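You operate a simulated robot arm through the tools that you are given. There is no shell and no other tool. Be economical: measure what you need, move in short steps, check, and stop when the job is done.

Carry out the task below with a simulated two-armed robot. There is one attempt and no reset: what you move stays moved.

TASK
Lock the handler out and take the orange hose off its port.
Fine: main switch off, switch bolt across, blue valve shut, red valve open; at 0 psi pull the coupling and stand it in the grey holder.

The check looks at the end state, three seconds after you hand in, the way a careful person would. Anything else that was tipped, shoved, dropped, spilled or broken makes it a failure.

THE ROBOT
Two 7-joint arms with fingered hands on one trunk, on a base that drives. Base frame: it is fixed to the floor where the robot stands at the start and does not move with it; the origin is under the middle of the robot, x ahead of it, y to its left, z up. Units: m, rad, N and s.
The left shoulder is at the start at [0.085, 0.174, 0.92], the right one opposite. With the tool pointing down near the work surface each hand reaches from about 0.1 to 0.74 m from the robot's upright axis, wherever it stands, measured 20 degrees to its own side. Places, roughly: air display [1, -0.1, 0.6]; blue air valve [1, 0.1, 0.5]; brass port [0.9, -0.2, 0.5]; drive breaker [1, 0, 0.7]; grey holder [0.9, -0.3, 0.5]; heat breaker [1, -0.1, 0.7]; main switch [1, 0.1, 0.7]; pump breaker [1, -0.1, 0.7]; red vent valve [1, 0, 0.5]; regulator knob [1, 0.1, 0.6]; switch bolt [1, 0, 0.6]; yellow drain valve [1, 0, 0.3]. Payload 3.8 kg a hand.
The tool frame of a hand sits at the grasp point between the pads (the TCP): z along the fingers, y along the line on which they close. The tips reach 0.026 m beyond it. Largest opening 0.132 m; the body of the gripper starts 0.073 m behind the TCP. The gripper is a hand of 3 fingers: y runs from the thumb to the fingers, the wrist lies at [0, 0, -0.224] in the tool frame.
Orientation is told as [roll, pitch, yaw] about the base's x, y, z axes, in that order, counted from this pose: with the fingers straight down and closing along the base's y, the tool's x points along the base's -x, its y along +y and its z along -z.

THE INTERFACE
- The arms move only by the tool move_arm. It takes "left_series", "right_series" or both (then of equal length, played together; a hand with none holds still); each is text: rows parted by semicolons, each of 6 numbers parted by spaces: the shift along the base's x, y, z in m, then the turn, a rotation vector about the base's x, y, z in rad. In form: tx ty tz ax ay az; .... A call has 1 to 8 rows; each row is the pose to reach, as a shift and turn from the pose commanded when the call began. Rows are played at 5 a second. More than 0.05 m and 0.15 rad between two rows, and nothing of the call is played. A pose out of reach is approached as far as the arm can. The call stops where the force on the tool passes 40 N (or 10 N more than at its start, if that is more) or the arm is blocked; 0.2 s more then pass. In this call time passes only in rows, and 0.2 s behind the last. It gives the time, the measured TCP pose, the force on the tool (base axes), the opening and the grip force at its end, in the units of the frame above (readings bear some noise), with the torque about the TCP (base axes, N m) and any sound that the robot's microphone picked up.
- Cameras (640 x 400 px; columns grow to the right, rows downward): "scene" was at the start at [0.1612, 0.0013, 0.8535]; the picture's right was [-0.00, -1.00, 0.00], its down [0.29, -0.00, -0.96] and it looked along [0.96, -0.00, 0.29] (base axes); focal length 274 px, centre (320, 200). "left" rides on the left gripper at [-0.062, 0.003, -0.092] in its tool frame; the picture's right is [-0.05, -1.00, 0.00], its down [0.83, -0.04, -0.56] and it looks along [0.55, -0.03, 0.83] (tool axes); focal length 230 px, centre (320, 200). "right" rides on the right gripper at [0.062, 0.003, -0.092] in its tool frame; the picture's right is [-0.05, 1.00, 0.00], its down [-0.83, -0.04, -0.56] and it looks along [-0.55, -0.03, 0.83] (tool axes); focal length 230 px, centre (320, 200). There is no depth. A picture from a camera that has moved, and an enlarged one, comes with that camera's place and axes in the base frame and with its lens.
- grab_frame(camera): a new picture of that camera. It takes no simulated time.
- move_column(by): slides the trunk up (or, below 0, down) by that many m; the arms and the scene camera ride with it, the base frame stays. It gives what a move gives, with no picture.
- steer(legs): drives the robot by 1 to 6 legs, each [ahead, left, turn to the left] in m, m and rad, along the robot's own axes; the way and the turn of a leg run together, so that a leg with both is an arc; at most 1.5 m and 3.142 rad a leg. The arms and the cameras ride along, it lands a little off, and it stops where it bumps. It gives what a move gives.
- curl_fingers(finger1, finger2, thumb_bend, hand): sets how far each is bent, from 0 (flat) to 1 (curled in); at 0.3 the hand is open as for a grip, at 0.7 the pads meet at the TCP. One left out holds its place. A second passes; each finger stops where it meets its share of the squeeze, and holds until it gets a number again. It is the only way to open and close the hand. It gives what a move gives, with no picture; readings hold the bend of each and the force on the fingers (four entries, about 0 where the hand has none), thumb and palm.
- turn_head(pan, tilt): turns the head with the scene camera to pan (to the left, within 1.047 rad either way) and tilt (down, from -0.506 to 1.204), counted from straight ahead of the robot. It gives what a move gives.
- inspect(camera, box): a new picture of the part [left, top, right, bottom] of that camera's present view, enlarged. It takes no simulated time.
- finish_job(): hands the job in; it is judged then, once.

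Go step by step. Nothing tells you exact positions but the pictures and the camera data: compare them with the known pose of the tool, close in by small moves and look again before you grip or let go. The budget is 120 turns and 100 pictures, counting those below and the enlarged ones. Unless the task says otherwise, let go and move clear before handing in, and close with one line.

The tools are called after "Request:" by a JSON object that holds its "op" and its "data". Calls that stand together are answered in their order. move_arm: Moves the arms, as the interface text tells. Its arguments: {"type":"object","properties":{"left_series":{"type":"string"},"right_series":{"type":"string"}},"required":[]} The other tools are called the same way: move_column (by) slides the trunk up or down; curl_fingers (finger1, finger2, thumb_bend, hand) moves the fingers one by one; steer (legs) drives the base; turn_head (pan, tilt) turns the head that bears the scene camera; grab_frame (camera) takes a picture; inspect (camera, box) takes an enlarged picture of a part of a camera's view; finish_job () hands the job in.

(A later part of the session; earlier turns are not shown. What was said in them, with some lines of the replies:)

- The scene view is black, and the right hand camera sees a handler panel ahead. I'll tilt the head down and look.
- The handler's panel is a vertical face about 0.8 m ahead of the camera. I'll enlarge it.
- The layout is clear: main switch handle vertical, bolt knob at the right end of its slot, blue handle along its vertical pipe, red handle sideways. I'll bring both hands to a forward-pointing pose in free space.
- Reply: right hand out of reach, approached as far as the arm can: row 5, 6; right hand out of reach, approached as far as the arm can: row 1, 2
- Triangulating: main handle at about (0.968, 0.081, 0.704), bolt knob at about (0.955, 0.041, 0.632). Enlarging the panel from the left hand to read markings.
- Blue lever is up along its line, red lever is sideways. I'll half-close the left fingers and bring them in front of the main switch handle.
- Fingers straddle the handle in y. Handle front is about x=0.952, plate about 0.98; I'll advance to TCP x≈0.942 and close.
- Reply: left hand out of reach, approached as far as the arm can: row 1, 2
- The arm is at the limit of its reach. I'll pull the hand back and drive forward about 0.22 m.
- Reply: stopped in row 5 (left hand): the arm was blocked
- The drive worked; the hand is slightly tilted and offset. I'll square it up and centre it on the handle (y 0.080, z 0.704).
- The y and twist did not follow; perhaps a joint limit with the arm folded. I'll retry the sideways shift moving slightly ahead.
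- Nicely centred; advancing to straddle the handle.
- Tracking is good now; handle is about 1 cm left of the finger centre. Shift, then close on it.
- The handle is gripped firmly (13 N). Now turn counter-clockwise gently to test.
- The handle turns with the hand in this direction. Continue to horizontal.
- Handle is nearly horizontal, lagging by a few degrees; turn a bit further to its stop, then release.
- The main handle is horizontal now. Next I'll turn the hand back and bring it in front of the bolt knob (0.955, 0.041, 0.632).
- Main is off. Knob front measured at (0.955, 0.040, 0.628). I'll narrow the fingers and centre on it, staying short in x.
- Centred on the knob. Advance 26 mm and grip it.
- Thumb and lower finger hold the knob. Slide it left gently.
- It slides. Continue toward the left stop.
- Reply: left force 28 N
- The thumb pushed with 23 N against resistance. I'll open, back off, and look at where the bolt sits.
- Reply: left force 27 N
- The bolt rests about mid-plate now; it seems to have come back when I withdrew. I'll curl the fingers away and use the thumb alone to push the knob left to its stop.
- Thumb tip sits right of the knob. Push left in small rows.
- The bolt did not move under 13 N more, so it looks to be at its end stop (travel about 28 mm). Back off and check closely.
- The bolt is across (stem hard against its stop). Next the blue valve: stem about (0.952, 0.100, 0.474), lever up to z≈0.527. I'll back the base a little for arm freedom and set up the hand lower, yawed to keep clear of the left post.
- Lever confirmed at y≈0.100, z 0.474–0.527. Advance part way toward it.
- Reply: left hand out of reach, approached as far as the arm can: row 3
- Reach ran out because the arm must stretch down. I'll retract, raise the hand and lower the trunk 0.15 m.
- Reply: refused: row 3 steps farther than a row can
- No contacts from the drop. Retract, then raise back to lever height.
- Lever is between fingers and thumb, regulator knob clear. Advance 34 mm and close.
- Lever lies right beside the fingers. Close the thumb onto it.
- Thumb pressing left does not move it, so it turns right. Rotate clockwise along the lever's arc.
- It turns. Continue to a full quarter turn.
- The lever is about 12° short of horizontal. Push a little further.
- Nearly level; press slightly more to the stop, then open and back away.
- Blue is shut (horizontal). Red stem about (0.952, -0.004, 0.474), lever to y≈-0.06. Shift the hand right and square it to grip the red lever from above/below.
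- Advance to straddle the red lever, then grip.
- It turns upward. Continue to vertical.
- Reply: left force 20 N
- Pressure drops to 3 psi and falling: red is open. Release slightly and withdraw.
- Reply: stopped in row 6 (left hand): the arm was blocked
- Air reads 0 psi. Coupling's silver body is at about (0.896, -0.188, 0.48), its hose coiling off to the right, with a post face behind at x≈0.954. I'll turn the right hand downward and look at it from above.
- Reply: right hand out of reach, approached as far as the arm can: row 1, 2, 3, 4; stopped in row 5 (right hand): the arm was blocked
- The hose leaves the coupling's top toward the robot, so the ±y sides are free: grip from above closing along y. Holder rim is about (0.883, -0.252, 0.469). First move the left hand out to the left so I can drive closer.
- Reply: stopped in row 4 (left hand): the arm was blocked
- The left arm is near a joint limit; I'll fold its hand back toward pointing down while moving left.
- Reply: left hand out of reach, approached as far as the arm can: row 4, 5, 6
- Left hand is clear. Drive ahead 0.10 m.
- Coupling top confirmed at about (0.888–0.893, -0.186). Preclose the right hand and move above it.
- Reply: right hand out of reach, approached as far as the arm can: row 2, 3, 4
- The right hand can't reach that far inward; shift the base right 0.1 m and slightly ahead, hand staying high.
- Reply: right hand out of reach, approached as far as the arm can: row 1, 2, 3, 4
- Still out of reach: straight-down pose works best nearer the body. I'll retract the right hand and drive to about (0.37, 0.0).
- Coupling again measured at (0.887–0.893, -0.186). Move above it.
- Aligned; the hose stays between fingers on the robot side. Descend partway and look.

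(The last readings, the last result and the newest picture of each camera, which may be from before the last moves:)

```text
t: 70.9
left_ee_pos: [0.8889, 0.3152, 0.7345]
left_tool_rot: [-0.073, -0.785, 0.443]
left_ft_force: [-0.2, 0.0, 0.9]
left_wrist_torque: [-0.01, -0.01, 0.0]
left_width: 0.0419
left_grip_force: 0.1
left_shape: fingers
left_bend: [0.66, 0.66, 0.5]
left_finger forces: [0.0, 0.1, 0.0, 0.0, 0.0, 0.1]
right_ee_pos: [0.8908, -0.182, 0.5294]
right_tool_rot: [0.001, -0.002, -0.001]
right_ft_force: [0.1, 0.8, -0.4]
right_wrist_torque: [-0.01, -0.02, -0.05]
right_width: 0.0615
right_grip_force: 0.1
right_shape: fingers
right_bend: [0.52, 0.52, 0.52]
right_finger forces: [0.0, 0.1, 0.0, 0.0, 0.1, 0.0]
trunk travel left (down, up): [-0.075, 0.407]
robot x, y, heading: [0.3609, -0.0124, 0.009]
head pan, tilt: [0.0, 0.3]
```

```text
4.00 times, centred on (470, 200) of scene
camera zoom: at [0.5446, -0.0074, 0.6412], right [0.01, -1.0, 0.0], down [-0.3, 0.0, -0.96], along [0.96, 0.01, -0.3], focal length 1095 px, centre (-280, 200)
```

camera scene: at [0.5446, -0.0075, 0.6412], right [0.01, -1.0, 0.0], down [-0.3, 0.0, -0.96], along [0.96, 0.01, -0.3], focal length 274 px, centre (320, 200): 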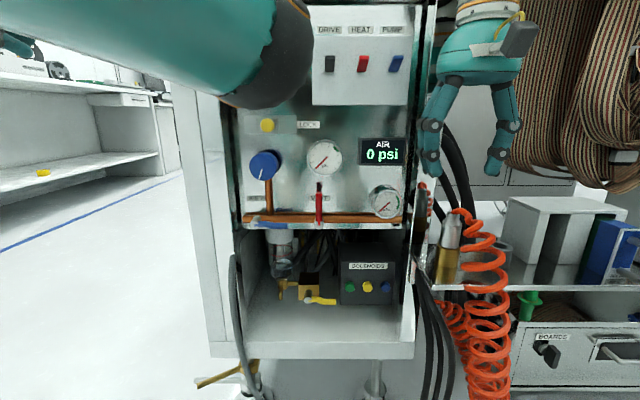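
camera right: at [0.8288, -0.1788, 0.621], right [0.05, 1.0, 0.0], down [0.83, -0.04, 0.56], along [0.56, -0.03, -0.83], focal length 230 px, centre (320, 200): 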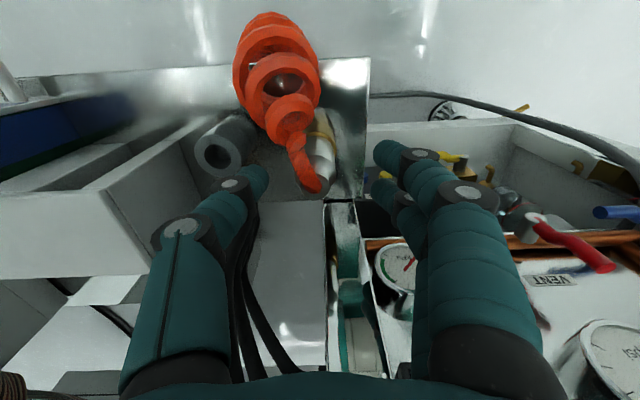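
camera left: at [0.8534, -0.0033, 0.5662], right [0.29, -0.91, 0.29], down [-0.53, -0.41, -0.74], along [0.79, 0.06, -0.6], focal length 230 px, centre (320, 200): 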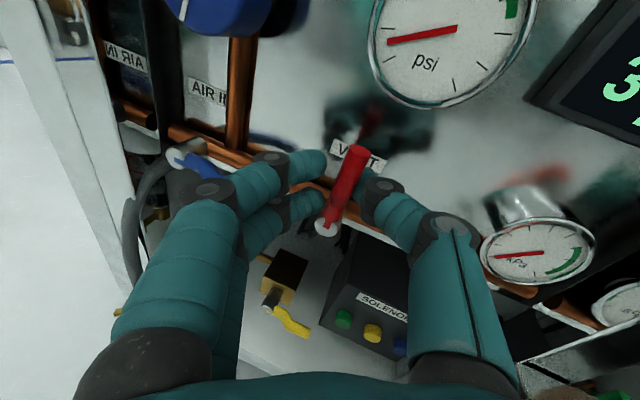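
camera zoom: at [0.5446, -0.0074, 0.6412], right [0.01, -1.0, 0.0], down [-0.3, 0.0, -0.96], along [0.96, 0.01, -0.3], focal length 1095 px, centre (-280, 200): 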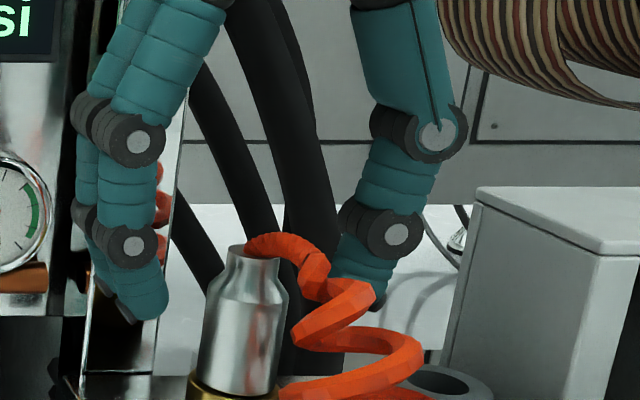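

Good. Descend to grip height (TCP z≈0.485).

Request:
{"op": "move_arm", "data": {"right_series": "0 -0.001 -0.02 0 0 0;0 -0.002 -0.044 0 0 0"}}

Request:
{"op": "curl_fingers", "data": {"hand": "right", "finger1": 0.72, "finger2": 0.72, "thumb_bend": 0.72}}

Request:
{"op": "inspect", "data": {"camera": "scene", "box": [390, 150, 550, 250]}}

```text
t: 71.5
left_ee_pos: [0.8901, 0.3149, 0.7339]
left_tool_rot: [-0.072, -0.785, 0.443]
left_ft_force: [-0.4, -0.2, 0.3]
left_wrist_torque: [-0.04, -0.01, 0.0]
left_width: 0.0422
left_grip_force: 0.0
left_shape: fingers
left_bend: [0.66, 0.66, 0.5]
left_finger forces: [0.0, 0.0, 0.0, 0.1, 0.0, 0.0]
right_ee_pos: [0.8891, -0.1841, 0.4839]
right_tool_rot: [0.001, -0.002, 0.0]
right_ft_force: [0.1, -0.3, -0.3]
right_wrist_torque: [0.01, -0.01, 0.02]
right_width: 0.0613
right_grip_force: 0.0
right_shape: fingers
right_bend: [0.52, 0.52, 0.52]
right_finger forces: [0.0, 0.0, 0.0, 0.0, 0.1, 0.1]
trunk travel left (down, up): [-0.075, 0.407]
robot x, y, heading: [0.3569, -0.0092, 0.006]
head pan, tilt: [0.0, 0.3]
```

```text
t: 72.5
left_ee_pos: [0.8896, 0.3158, 0.7324]
left_tool_rot: [-0.074, -0.785, 0.442]
left_ft_force: [1.0, -0.3, 0.4]
left_wrist_torque: [0.01, -0.04, 0.01]
left_width: 0.042
left_grip_force: 0.0
left_shape: fingers
left_bend: [0.66, 0.66, 0.5]
left_finger forces: [0.0, 0.0, 0.1, 0.0, 0.0, 0.0]
right_ee_pos: [0.8881, -0.1843, 0.4848]
right_tool_rot: [-0.001, 0.001, 0.0]
right_ft_force: [0.0, -3.8, -6.0]
right_wrist_torque: [-0.13, 0.01, -0.02]
right_width: 0.0223
right_grip_force: 11.2
right_shape: fingers
right_bend: [0.68, 0.68, 0.66]
right_finger forces: [4.5, 5.0, 0.0, 0.1, 13.1, 0.0]
trunk travel left (down, up): [-0.075, 0.407]
robot x, y, heading: [0.3586, -0.0061, 0.005]
head pan, tilt: [0.0, 0.3]
```

```text
4.00 times, centred on (470, 200) of scene
camera zoom: at [0.5446, -0.0075, 0.6412], right [0.01, -1.0, 0.0], down [-0.3, 0.0, -0.96], along [0.96, 0.01, -0.3], focal length 1095 px, centre (-280, 200)
```

zoom: 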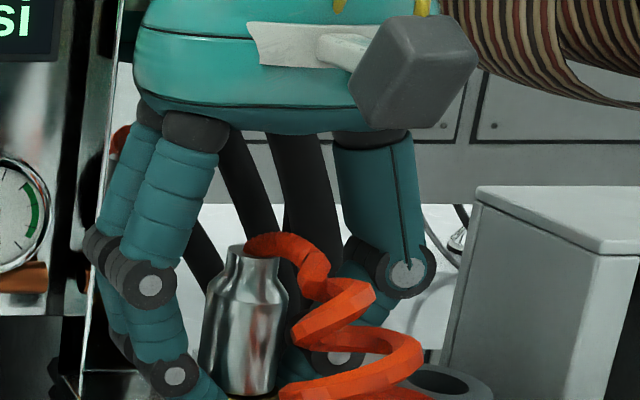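

Gripped (11 N, width 22 mm). Pull straight up slowly.

Request:
{"op": "move_arm", "data": {"right_series": "0 0 0.01 0 0 0;0 0 0.02 0 0 0;0 0 0.03 0 0 0;0 0 0.045 0 0 0"}}

Request:
{"op": "inspect", "data": {"camera": "scene", "box": [390, 150, 550, 250]}}

```text
t: 73.5
left_ee_pos: [0.8892, 0.3154, 0.7345]
left_tool_rot: [-0.073, -0.786, 0.442]
left_ft_force: [-0.4, -0.5, 0.9]
left_wrist_torque: [0.0, -0.02, -0.01]
left_width: 0.0415
left_grip_force: 0.1
left_shape: fingers
left_bend: [0.66, 0.66, 0.5]
left_finger forces: [0.0, 0.0, 0.0, 0.0, 0.1, 0.0]
right_ee_pos: [0.8886, -0.184, 0.5301]
right_tool_rot: [0.002, -0.001, 0.001]
right_ft_force: [0.0, -1.0, -0.3]
right_wrist_torque: [-0.01, 0.0, 0.0]
right_width: 0.0173
right_grip_force: 10.3
right_shape: fingers
right_bend: [0.7, 0.7, 0.67]
right_finger forces: [5.9, 6.3, 0.0, 0.1, 9.4, 0.0]
trunk travel left (down, up): [-0.075, 0.407]
robot x, y, heading: [0.3591, -0.0068, -0.001]
head pan, tilt: [0.0, 0.3]
heard: snap
```

```text
4.00 times, centred on (470, 200) of scene
camera zoom: at [0.5444, -0.0073, 0.6413], right [0.01, -1.0, 0.0], down [-0.3, 0.0, -0.96], along [0.96, 0.01, -0.3], focal length 1095 px, centre (-280, 200)
```

zoom: 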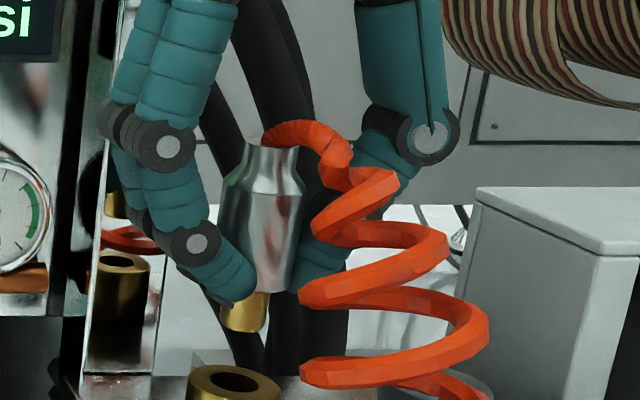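

Snap — the coupling is out, with a short plug below. Holder opening measured at (0.888, -0.2525, 0.469). Raise a bit and move right over it.

Request:
{"op": "move_arm", "data": {"right_series": "0 -0.01 0.012 0 0 0;0 -0.03 0.015 0 0 0;0 -0.05 0.015 0 0 0;0 -0.069 0.015 0 0 0"}}

Request:
{"op": "grab_frame", "data": {"camera": "right"}}

Request:
{"op": "inspect", "data": {"camera": "scene", "box": [430, 140, 590, 240]}}

```text
t: 74.5
left_ee_pos: [0.8884, 0.315, 0.7347]
left_tool_rot: [-0.074, -0.785, 0.443]
left_ft_force: [0.1, 0.1, -1.2]
left_wrist_torque: [-0.01, 0.01, 0.0]
left_width: 0.0418
left_grip_force: 0.1
left_shape: fingers
left_bend: [0.66, 0.66, 0.5]
left_finger forces: [0.1, 0.0, 0.0, 0.1, 0.1, 0.0]
right_ee_pos: [0.8893, -0.2538, 0.5456]
right_tool_rot: [0.0, -0.001, 0.0]
right_ft_force: [-0.6, 0.8, 0.2]
right_wrist_torque: [0.0, 0.01, 0.0]
right_width: 0.0172
right_grip_force: 10.2
right_shape: fingers
right_bend: [0.7, 0.7, 0.67]
right_finger forces: [6.0, 6.3, 0.0, 0.0, 9.4, 0.0]
trunk travel left (down, up): [-0.075, 0.407]
robot x, y, heading: [0.3548, -0.0125, 0.006]
head pan, tilt: [0.0, 0.3]
```

```text
17 pictures are left
camera right: at [0.8287, -0.2496, 0.6374], right [0.05, 1.0, 0.0], down [0.83, -0.04, 0.56], along [0.56, -0.03, -0.83], focal length 230 px, centre (320, 200)
```

right: 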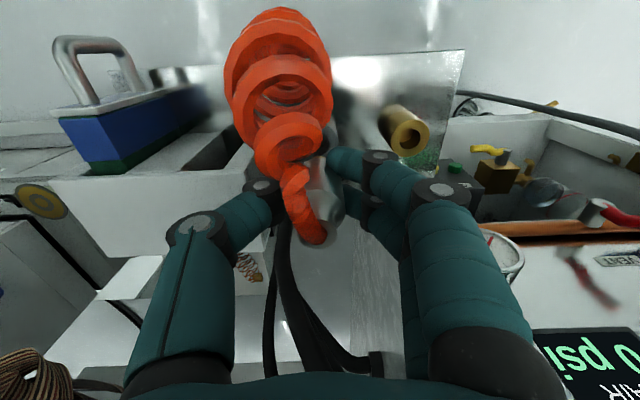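

```text
4.00 times, centred on (510, 190) of scene
camera zoom: at [0.5444, -0.0074, 0.6413], right [0.01, -1.0, 0.0], down [-0.3, 0.0, -0.96], along [0.96, 0.01, -0.3], focal length 1095 px, centre (-440, 240)
```

zoom: 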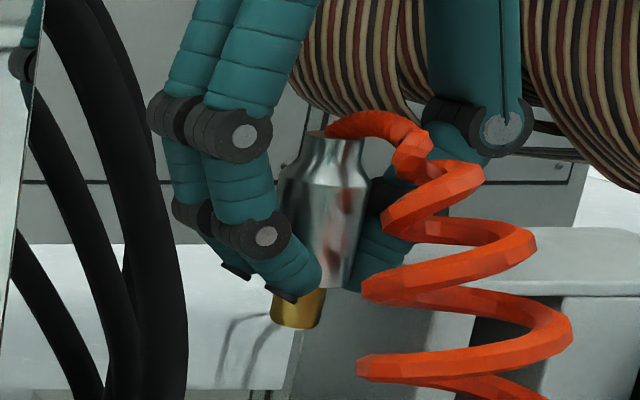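

Coupling is above the holder within ~2 mm. Lower to just above the rim and check.

Request:
{"op": "move_arm", "data": {"right_series": "0 -0.0005 -0.015 0 0 0;-0.001 -0.001 -0.032 0 0 0"}}

Request:
{"op": "inspect", "data": {"camera": "scene", "box": [450, 180, 562, 250]}}

Request:
{"op": "inspect", "data": {"camera": "right", "box": [200, 100, 440, 250]}}

```text
t: 75.1
left_ee_pos: [0.888, 0.3152, 0.7346]
left_tool_rot: [-0.077, -0.785, 0.445]
left_ft_force: [-0.3, -0.2, -0.2]
left_wrist_torque: [-0.02, 0.02, -0.01]
left_width: 0.0417
left_grip_force: 0.0
left_shape: fingers
left_bend: [0.66, 0.66, 0.5]
left_finger forces: [0.1, 0.0, 0.0, 0.0, 0.1, 0.0]
right_ee_pos: [0.8894, -0.2511, 0.5143]
right_tool_rot: [0.003, -0.005, 0.001]
right_ft_force: [-0.1, 4.3, 5.2]
right_wrist_torque: [-0.25, 0.01, 0.03]
right_width: 0.017
right_grip_force: 15.3
right_shape: fingers
right_bend: [0.7, 0.7, 0.67]
right_finger forces: [6.6, 6.9, 0.0, 0.0, 16.8, 0.0]
trunk travel left (down, up): [-0.075, 0.407]
robot x, y, heading: [0.3554, -0.0073, 0.006]
head pan, tilt: [0.0, 0.3]
```

```text
5.71 times, centred on (506, 215) of scene
camera zoom: at [0.5442, -0.0069, 0.6414], right [0.01, -1.0, 0.0], down [-0.3, 0.0, -0.96], along [0.96, 0.01, -0.3], focal length 1564 px, centre (-743, 114)
```

zoom: 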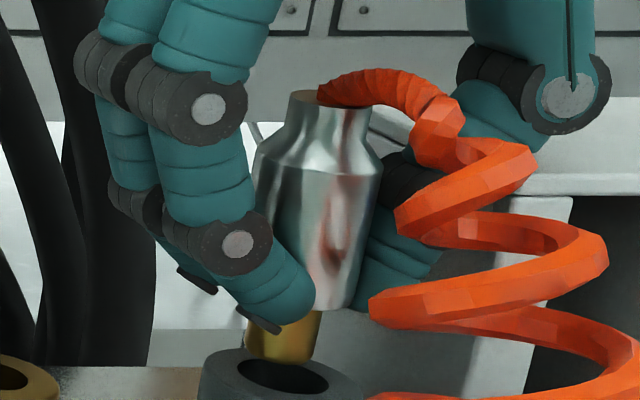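

```text
2.67 times, centred on (320, 175) of right
camera zoom: at [0.8279, -0.2492, 0.6064], right [0.05, 1.0, 0.0], down [0.83, -0.04, 0.56], along [0.56, -0.03, -0.83], focal length 614 px, centre (320, 267)
```

zoom: 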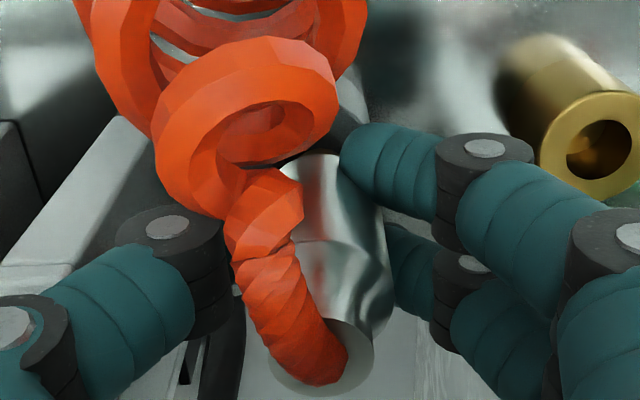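

The thumb's knuckle is pressing the white rack beside the holder. I'll lift clear, then turn the hand -90° about vertical so thumb and fingers lie along x, away from the rack.

Request:
{"op": "move_arm", "data": {"right_series": "0 0.004 0.02 0 0 0;0 0.006 0.045 0 0 0;0 0.006 0.06 0 0 -0.13;0 0.006 0.06 0 0 -0.27;0 0.006 0.06 0 0 -0.41;0 0.006 0.06 0 0 -0.55;0 0.006 0.06 0 0 -0.69;0 0.006 0.06 0 0 -0.83"}}

Request:
{"op": "grab_frame", "data": {"camera": "scene"}}

```text
t: 76.9
left_ee_pos: [0.889, 0.3157, 0.7337]
left_tool_rot: [-0.074, -0.786, 0.443]
left_ft_force: [0.4, -0.9, 0.0]
left_wrist_torque: [0.02, 0.02, 0.0]
left_width: 0.0422
left_grip_force: 0.0
left_shape: fingers
left_bend: [0.66, 0.66, 0.5]
left_finger forces: [0.0, 0.1, 0.1, 0.0, 0.0, 0.0]
right_ee_pos: [0.8885, -0.2483, 0.5725]
right_tool_rot: [0.001, -0.001, -0.835]
right_ft_force: [0.6, 0.2, -1.3]
right_wrist_torque: [-0.01, -0.01, 0.0]
right_width: 0.0173
right_grip_force: 11.5
right_shape: fingers
right_bend: [0.7, 0.7, 0.67]
right_finger forces: [6.3, 6.6, 0.1, 0.0, 10.1, 0.1]
trunk travel left (down, up): [-0.075, 0.407]
robot x, y, heading: [0.3578, -0.0086, 0.007]
head pan, tilt: [0.0, 0.3]
```

```text
13 pictures are left
camera scene: at [0.5445, -0.0073, 0.6413], right [0.01, -1.0, 0.0], down [-0.3, 0.0, -0.96], along [0.96, 0.01, -0.3], focal length 274 px, centre (320, 200)
```

scene: 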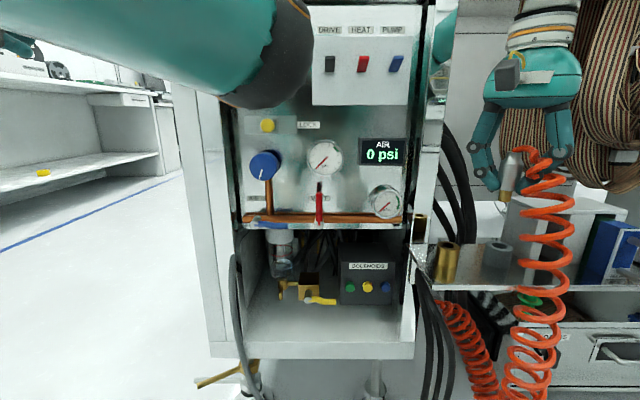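

Rotation works. Continue to about -90° and look closely.

Request:
{"op": "move_arm", "data": {"right_series": "0 0 0 0 0 -0.14;0 0 0 0 0 -0.28;0 0 0 0 0 -0.42;0 0 0 0 0 -0.56;0 0 0 0 0 -0.68"}}

Request:
{"op": "inspect", "data": {"camera": "scene", "box": [430, 140, 590, 290]}}

Request:
{"op": "grab_frame", "data": {"camera": "right"}}

```text
t: 78.1
left_ee_pos: [0.8889, 0.3159, 0.7335]
left_tool_rot: [-0.074, -0.785, 0.441]
left_ft_force: [0.6, 0.1, 1.3]
left_wrist_torque: [0.01, 0.02, 0.0]
left_width: 0.0419
left_grip_force: 0.0
left_shape: fingers
left_bend: [0.66, 0.66, 0.5]
left_finger forces: [0.1, 0.0, 0.0, 0.0, 0.0, 0.0]
right_ee_pos: [0.8878, -0.249, 0.5733]
right_tool_rot: [0.0, -0.003, -1.513]
right_ft_force: [0.2, -0.3, -1.3]
right_wrist_torque: [-0.01, 0.0, -0.03]
right_width: 0.0169
right_grip_force: 12.3
right_shape: fingers
right_bend: [0.7, 0.7, 0.67]
right_finger forces: [6.4, 6.7, 0.0, 0.0, 10.1, 0.0]
trunk travel left (down, up): [-0.075, 0.407]
robot x, y, heading: [0.3609, -0.0129, 0.006]
head pan, tilt: [0.0, 0.3]
```

```text
2.67 times, centred on (510, 215) of scene
camera zoom: at [0.5445, -0.0073, 0.6413], right [0.01, -1.0, 0.0], down [-0.3, 0.0, -0.96], along [0.96, 0.01, -0.3], focal length 730 px, centre (-187, 160)
```

zoom: 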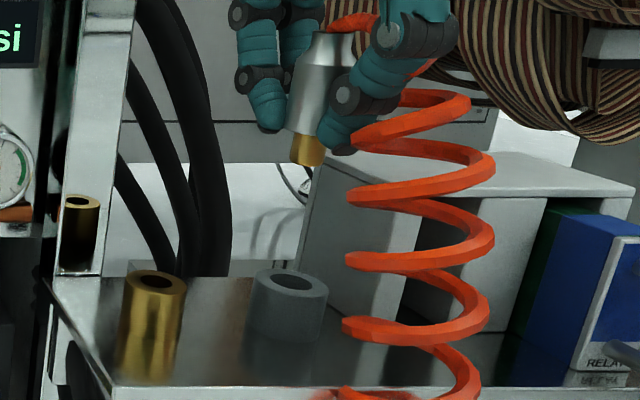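

```text
11 pictures are left
camera right: at [0.8887, -0.1861, 0.6653], right [1.0, 0.01, 0.0], down [0.0, -0.83, 0.56], along [0.0, -0.56, -0.83], focal length 230 px, centre (320, 200)
```

right: 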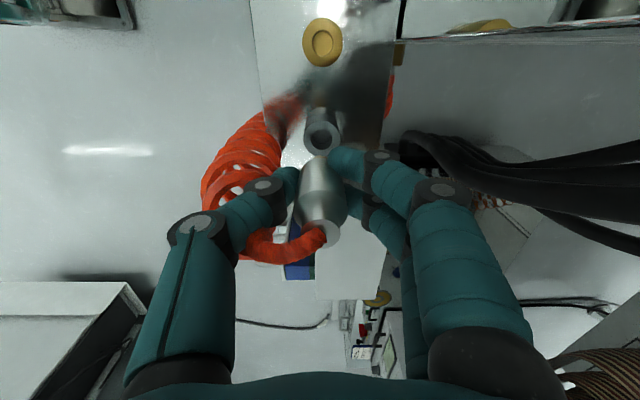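

Clear of the rack now. Small correction (+1, -2.5 mm), then lower to just above the rim.

Request:
{"op": "move_arm", "data": {"right_series": "0.001 -0.0025 -0.02 0 0 0;0.001 -0.0025 -0.04 0 0 0;0.001 -0.0025 -0.057 0 0 0"}}

Request:
{"op": "inspect", "data": {"camera": "scene", "box": [450, 180, 562, 250]}}

Request:
{"op": "inspect", "data": {"camera": "right", "box": [240, 100, 400, 250]}}

```text
t: 78.9
left_ee_pos: [0.8887, 0.3153, 0.7328]
left_tool_rot: [-0.074, -0.785, 0.443]
left_ft_force: [0.0, -0.6, 0.2]
left_wrist_torque: [0.03, 0.0, 0.02]
left_width: 0.0422
left_grip_force: 0.0
left_shape: fingers
left_bend: [0.66, 0.66, 0.5]
left_finger forces: [0.0, 0.0, 0.0, 0.0, 0.0, 0.0]
right_ee_pos: [0.8887, -0.2507, 0.5152]
right_tool_rot: [0.0, -0.001, -1.51]
right_ft_force: [-0.1, 0.5, -0.7]
right_wrist_torque: [0.0, 0.01, 0.0]
right_width: 0.0174
right_grip_force: 11.2
right_shape: fingers
right_bend: [0.7, 0.7, 0.67]
right_finger forces: [6.3, 6.6, 0.0, 0.0, 10.0, 0.1]
trunk travel left (down, up): [-0.075, 0.407]
robot x, y, heading: [0.3603, -0.0081, 0.009]
head pan, tilt: [0.0, 0.3]
```

```text
5.71 times, centred on (506, 215) of scene
camera zoom: at [0.5445, -0.0074, 0.6413], right [0.01, -1.0, 0.0], down [-0.3, 0.0, -0.96], along [0.96, 0.01, -0.3], focal length 1564 px, centre (-743, 114)
```

zoom: 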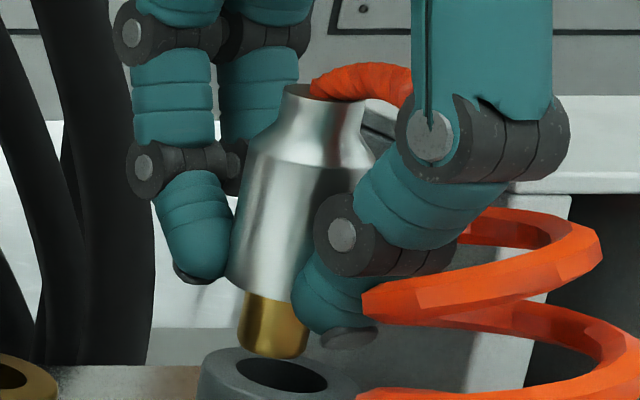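

```text
2.67 times, centred on (320, 175) of right
camera zoom: at [0.8897, -0.1881, 0.6076], right [1.0, 0.01, 0.0], down [0.01, -0.83, 0.56], along [0.01, -0.56, -0.83], focal length 614 px, centre (320, 267)
```

zoom: 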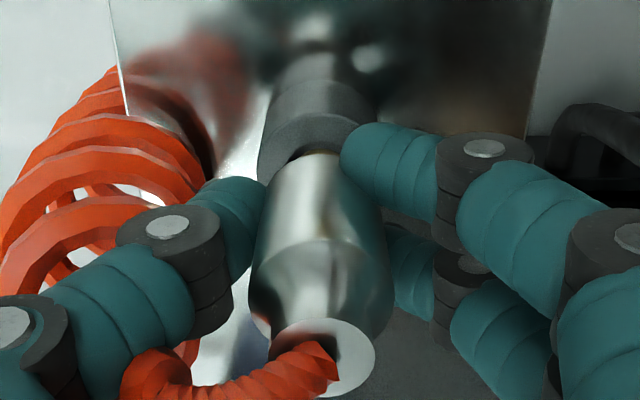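

Plug is about 7 mm above the rim and ~4 mm too far left. Correct and lower gently.

Request:
{"op": "move_arm", "data": {"right_series": "0 -0.004 0 0 0 0;0 -0.004 -0.006 0 0 0;0 -0.004 -0.012 0 0 0"}}

Request:
{"op": "inspect", "data": {"camera": "scene", "box": [450, 180, 562, 250]}}

```text
t: 79.7
left_ee_pos: [0.8883, 0.314, 0.7342]
left_tool_rot: [-0.074, -0.785, 0.443]
left_ft_force: [-0.2, 0.1, -0.2]
left_wrist_torque: [0.01, 0.01, -0.01]
left_width: 0.0418
left_grip_force: 0.1
left_shape: fingers
left_bend: [0.66, 0.66, 0.5]
left_finger forces: [0.0, 0.0, 0.0, 0.0, 0.1, 0.1]
right_ee_pos: [0.8892, -0.255, 0.5045]
right_tool_rot: [0.002, -0.003, -1.508]
right_ft_force: [0.2, -0.2, -1.1]
right_wrist_torque: [0.01, 0.02, 0.0]
right_width: 0.017
right_grip_force: 11.7
right_shape: fingers
right_bend: [0.7, 0.7, 0.67]
right_finger forces: [6.4, 6.7, 0.0, 0.0, 10.0, 0.0]
trunk travel left (down, up): [-0.075, 0.407]
robot x, y, heading: [0.3611, -0.0093, 0.013]
head pan, tilt: [0.0, 0.3]
```

```text
5.71 times, centred on (506, 215) of scene
camera zoom: at [0.5445, -0.0074, 0.6413], right [0.01, -1.0, 0.0], down [-0.3, 0.0, -0.96], along [0.96, 0.01, -0.3], focal length 1564 px, centre (-743, 114)
```

zoom: 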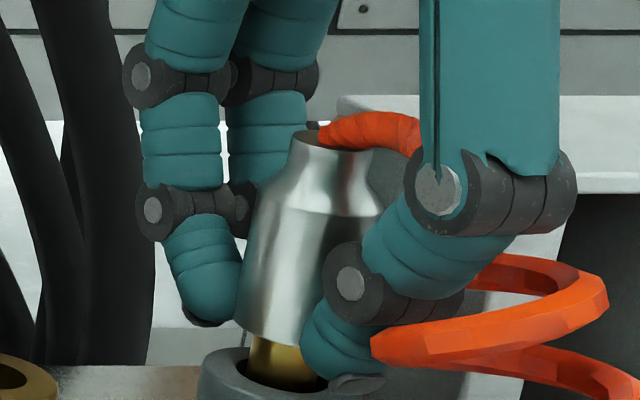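

The plug is entering the hole with no contact force. Keep lowering until it seats.

Request:
{"op": "move_arm", "data": {"right_series": "0 0 -0.004 0 0 0;0 0 -0.008 0 0 0;0 0 -0.011 0 0 0"}}

Request:
{"op": "inspect", "data": {"camera": "scene", "box": [450, 190, 562, 260]}}

```text
t: 80.5
left_ee_pos: [0.8886, 0.3149, 0.7338]
left_tool_rot: [-0.074, -0.785, 0.443]
left_ft_force: [-0.7, 0.6, -0.4]
left_wrist_torque: [0.03, -0.02, -0.03]
left_width: 0.0421
left_grip_force: 0.1
left_shape: fingers
left_bend: [0.66, 0.66, 0.5]
left_finger forces: [0.1, 0.1, 0.1, 0.0, 0.1, 0.0]
right_ee_pos: [0.8903, -0.2541, 0.4952]
right_tool_rot: [0.008, -0.003, -1.51]
right_ft_force: [1.7, -4.5, 14.4]
right_wrist_torque: [-0.12, -0.25, -0.07]
right_width: 0.0168
right_grip_force: 20.7
right_shape: fingers
right_bend: [0.71, 0.71, 0.67]
right_finger forces: [13.6, 16.3, 0.0, 0.0, 11.6, 0.0]
trunk travel left (down, up): [-0.075, 0.407]
robot x, y, heading: [0.3642, -0.011, 0.01]
head pan, tilt: [0.0, 0.3]
```

```text
5.71 times, centred on (506, 225) of scene
camera zoom: at [0.544, -0.0073, 0.6416], right [0.01, -1.0, 0.0], down [-0.29, 0.0, -0.96], along [0.96, 0.01, -0.29], focal length 1564 px, centre (-743, 57)
```

zoom: 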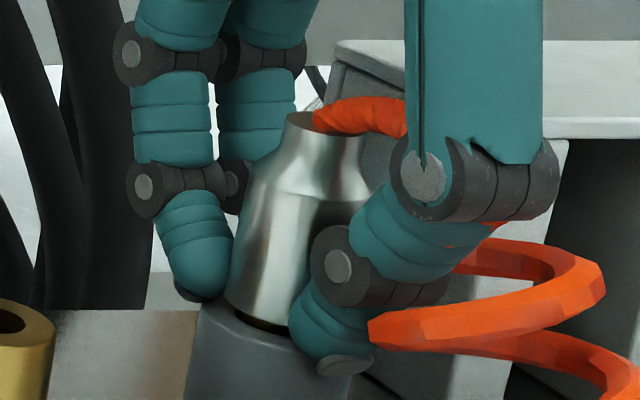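

Seated: the fingertips meet the rim and the silver body is at the holder mouth. Relieve 1.5 mm, then open in two steps.

Request:
{"op": "move_arm", "data": {"right_series": "0 0 0.003 0 0 0"}}

Request:
{"op": "curl_fingers", "data": {"hand": "right", "finger1": 0.64, "finger2": 0.64, "thumb_bend": 0.61}}

Request:
{"op": "inspect", "data": {"camera": "scene", "box": [450, 190, 562, 260]}}

```text
t: 80.9
left_ee_pos: [0.8888, 0.3161, 0.7335]
left_tool_rot: [-0.074, -0.787, 0.444]
left_ft_force: [-0.6, 0.5, -0.8]
left_wrist_torque: [-0.01, -0.04, -0.01]
left_width: 0.042
left_grip_force: 0.1
left_shape: fingers
left_bend: [0.66, 0.66, 0.5]
left_finger forces: [0.0, 0.1, 0.1, 0.0, 0.1, 0.1]
right_ee_pos: [0.8881, -0.2539, 0.4953]
right_tool_rot: [-0.002, -0.001, -1.51]
right_ft_force: [1.9, -0.6, 2.9]
right_wrist_torque: [-0.03, -0.11, 0.01]
right_width: 0.0173
right_grip_force: 12.3
right_shape: fingers
right_bend: [0.71, 0.71, 0.67]
right_finger forces: [6.6, 9.8, 0.0, 0.1, 8.9, 0.1]
trunk travel left (down, up): [-0.075, 0.407]
robot x, y, heading: [0.3583, -0.0107, 0.005]
head pan, tilt: [0.0, 0.3]
```

```text
t: 81.9
left_ee_pos: [0.8886, 0.3152, 0.736]
left_tool_rot: [-0.075, -0.785, 0.443]
left_ft_force: [0.0, -0.3, -0.2]
left_wrist_torque: [-0.02, 0.06, 0.03]
left_width: 0.042
left_grip_force: 0.1
left_shape: fingers
left_bend: [0.66, 0.66, 0.5]
left_finger forces: [0.1, 0.0, 0.0, 0.0, 0.2, 0.0]
right_ee_pos: [0.889, -0.2544, 0.4956]
right_tool_rot: [0.002, -0.002, -1.512]
right_ft_force: [-3.0, -0.7, 8.2]
right_wrist_torque: [0.02, -0.04, 0.0]
right_width: 0.0231
right_grip_force: 5.5
right_shape: fingers
right_bend: [0.68, 0.68, 0.61]
right_finger forces: [4.8, 5.4, 0.0, 0.0, 0.6, 0.1]
trunk travel left (down, up): [-0.075, 0.407]
robot x, y, heading: [0.3578, -0.0122, 0.005]
head pan, tilt: [0.0, 0.3]
```

```text
5.71 times, centred on (506, 225) of scene
camera zoom: at [0.544, -0.0072, 0.6414], right [0.01, -1.0, 0.0], down [-0.3, 0.0, -0.96], along [0.96, 0.01, -0.3], focal length 1564 px, centre (-743, 57)
```

zoom: 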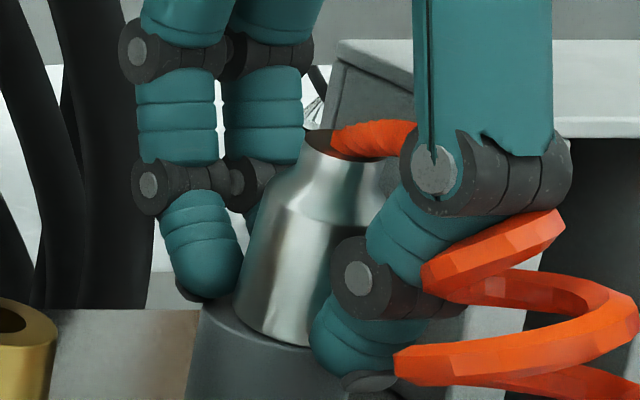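

It has dropped into the holder; the fingertips just rest on the rim. Lift the hand a few mm and open further.

Request:
{"op": "move_arm", "data": {"right_series": "0 0 0.005 0 0 0"}}

Request:
{"op": "curl_fingers", "data": {"hand": "right", "finger1": 0.54, "finger2": 0.54, "thumb_bend": 0.54}}

Request:
{"op": "inspect", "data": {"camera": "scene", "box": [450, 190, 562, 260]}}

```text
t: 82.3
left_ee_pos: [0.8887, 0.3152, 0.7345]
left_tool_rot: [-0.074, -0.785, 0.444]
left_ft_force: [0.1, 0.7, -0.2]
left_wrist_torque: [0.01, 0.01, 0.01]
left_width: 0.0419
left_grip_force: 0.0
left_shape: fingers
left_bend: [0.66, 0.66, 0.5]
left_finger forces: [0.1, 0.1, 0.0, 0.0, 0.1, 0.0]
right_ee_pos: [0.8892, -0.2551, 0.5013]
right_tool_rot: [0.002, -0.002, -1.51]
right_ft_force: [0.0, 0.1, -0.3]
right_wrist_torque: [0.02, 0.03, 0.0]
right_width: 0.027
right_grip_force: 0.1
right_shape: fingers
right_bend: [0.64, 0.64, 0.61]
right_finger forces: [0.0, 0.0, 0.1, 0.0, 0.0, 0.0]
trunk travel left (down, up): [-0.075, 0.407]
robot x, y, heading: [0.3574, -0.0097, 0.004]
head pan, tilt: [0.0, 0.3]
```

```text
t: 83.3
left_ee_pos: [0.8884, 0.315, 0.7336]
left_tool_rot: [-0.073, -0.785, 0.443]
left_ft_force: [1.1, 0.5, 0.0]
left_wrist_torque: [0.0, 0.03, -0.01]
left_width: 0.0419
left_grip_force: 0.0
left_shape: fingers
left_bend: [0.66, 0.66, 0.5]
left_finger forces: [0.1, 0.0, 0.0, 0.1, 0.0, 0.1]
right_ee_pos: [0.89, -0.2536, 0.5018]
right_tool_rot: [0.001, -0.001, -1.512]
right_ft_force: [0.8, -0.4, 0.8]
right_wrist_torque: [-0.02, 0.01, 0.0]
right_width: 0.0535
right_grip_force: 0.0
right_shape: fingers
right_bend: [0.54, 0.54, 0.54]
right_finger forces: [0.1, 0.0, 0.0, 0.0, 0.0, 0.0]
trunk travel left (down, up): [-0.075, 0.407]
robot x, y, heading: [0.3556, -0.0109, 0.005]
head pan, tilt: [0.0, 0.3]
```

```text
5.71 times, centred on (506, 225) of scene
camera zoom: at [0.5444, -0.0073, 0.6413], right [0.01, -1.0, 0.0], down [-0.3, 0.0, -0.96], along [0.96, 0.01, -0.3], focal length 1564 px, centre (-743, 57)
```

zoom: 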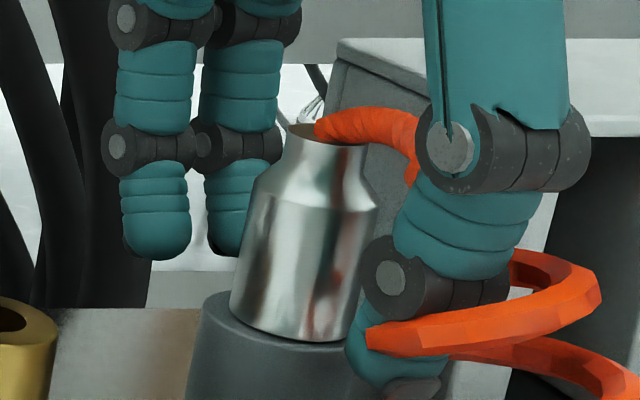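

The coupling stands in the holder. Raise the hand straight up slowly.

Request:
{"op": "move_arm", "data": {"right_series": "0 0 0.015 0 0 0;0 0 0.03 0 0 0;0 0 0.05 0 0 0;0 0 0.07 0 0 0;0 0 0.095 0 0 0;0 0 0.12 0 0 0"}}

Request:
{"op": "grab_frame", "data": {"camera": "scene"}}

```text
t: 84.7
left_ee_pos: [0.8876, 0.3165, 0.7346]
left_tool_rot: [-0.072, -0.787, 0.442]
left_ft_force: [0.9, 0.3, -0.1]
left_wrist_torque: [-0.01, -0.02, 0.01]
left_width: 0.042
left_grip_force: 0.0
left_shape: fingers
left_bend: [0.66, 0.66, 0.5]
left_finger forces: [0.0, 0.1, 0.0, 0.1, 0.1, 0.0]
right_ee_pos: [0.8889, -0.2549, 0.6202]
right_tool_rot: [0.003, -0.002, -1.512]
right_ft_force: [0.7, -0.2, 0.7]
right_wrist_torque: [0.01, 0.01, -0.03]
right_width: 0.0539
right_grip_force: 0.1
right_shape: fingers
right_bend: [0.54, 0.54, 0.54]
right_finger forces: [0.0, 0.1, 0.0, 0.0, 0.0, 0.0]
trunk travel left (down, up): [-0.075, 0.407]
robot x, y, heading: [0.3568, -0.0052, 0.004]
head pan, tilt: [0.0, 0.3]
```

```text
4 pictures are left
camera scene: at [0.5444, -0.0073, 0.6413], right [0.01, -1.0, 0.0], down [-0.3, 0.0, -0.96], along [0.96, 0.01, -0.3], focal length 274 px, centre (320, 200)
```

scene: 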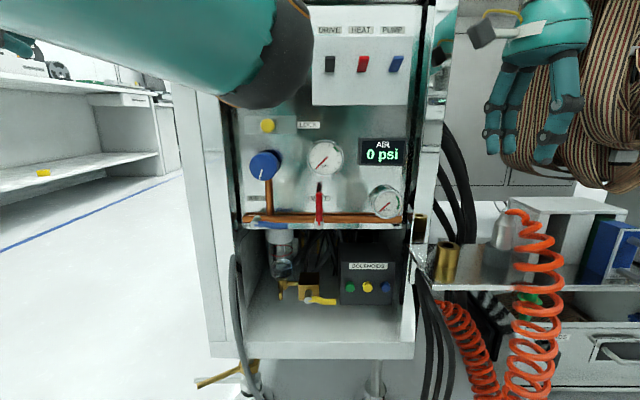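

Coupling stands upright in the grey holder, 0 psi, all controls as set. Back the robot away and do a final check.

Request:
{"op": "steer", "data": {"legs": [[-0.2, 0, 0]]}}

Request:
{"op": "inspect", "data": {"camera": "scene", "box": [230, 60, 550, 260]}}

```text
t: 86.3
left_ee_pos: [0.69, 0.3136, 0.7336]
left_tool_rot: [-0.075, -0.785, 0.442]
left_ft_force: [-0.1, -0.1, 0.4]
left_wrist_torque: [-0.03, -0.02, 0.02]
left_width: 0.0419
left_grip_force: 0.1
left_shape: fingers
left_bend: [0.66, 0.66, 0.5]
left_finger forces: [0.1, 0.0, 0.1, 0.0, 0.0, 0.1]
right_ee_pos: [0.6919, -0.2557, 0.6209]
right_tool_rot: [0.001, -0.003, -1.511]
right_ft_force: [0.0, 0.5, -0.1]
right_wrist_torque: [0.02, 0.0, 0.03]
right_width: 0.0536
right_grip_force: 0.2
right_shape: fingers
right_bend: [0.54, 0.54, 0.54]
right_finger forces: [0.1, 0.0, 0.0, 0.1, 0.0, 0.0]
trunk travel left (down, up): [-0.075, 0.407]
robot x, y, heading: [0.1633, -0.0129, 0.001]
head pan, tilt: [0.0, 0.3]
```

```text
2.00 times, centred on (390, 160) of scene
camera zoom: at [0.3457, -0.0084, 0.6413], right [0.01, -1.0, 0.0], down [-0.3, 0.0, -0.96], along [0.96, 0.01, -0.3], focal length 548 px, centre (180, 280)
```

zoom: 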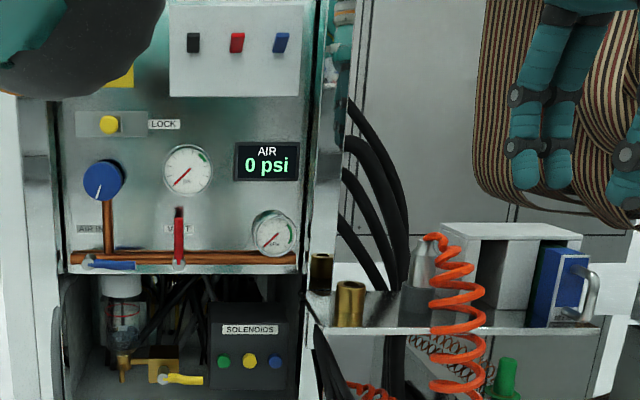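

The bolt is across, blue is shut, red is open, the gauge reads 0 psi, and the coupling stands in the grey holder. In this last view the arm hides the main switch; I saw it at off earlier. Handing in.

Request:
{"op": "finish_job", "data": {}}

```text
The job is handed in.
```

The handler is locked out and the orange hose is off its port. The main switch is off, the bolt is across, the blue valve is shut, the red valve is open, the display reads 0 psi, and the coupling stands in the grey holder. The bolt stopped about 28 mm along and would not move further when pushed, so I took that as its end stop. My thumb also pressed lightly on the white rack once; it looked unmoved afterwards.
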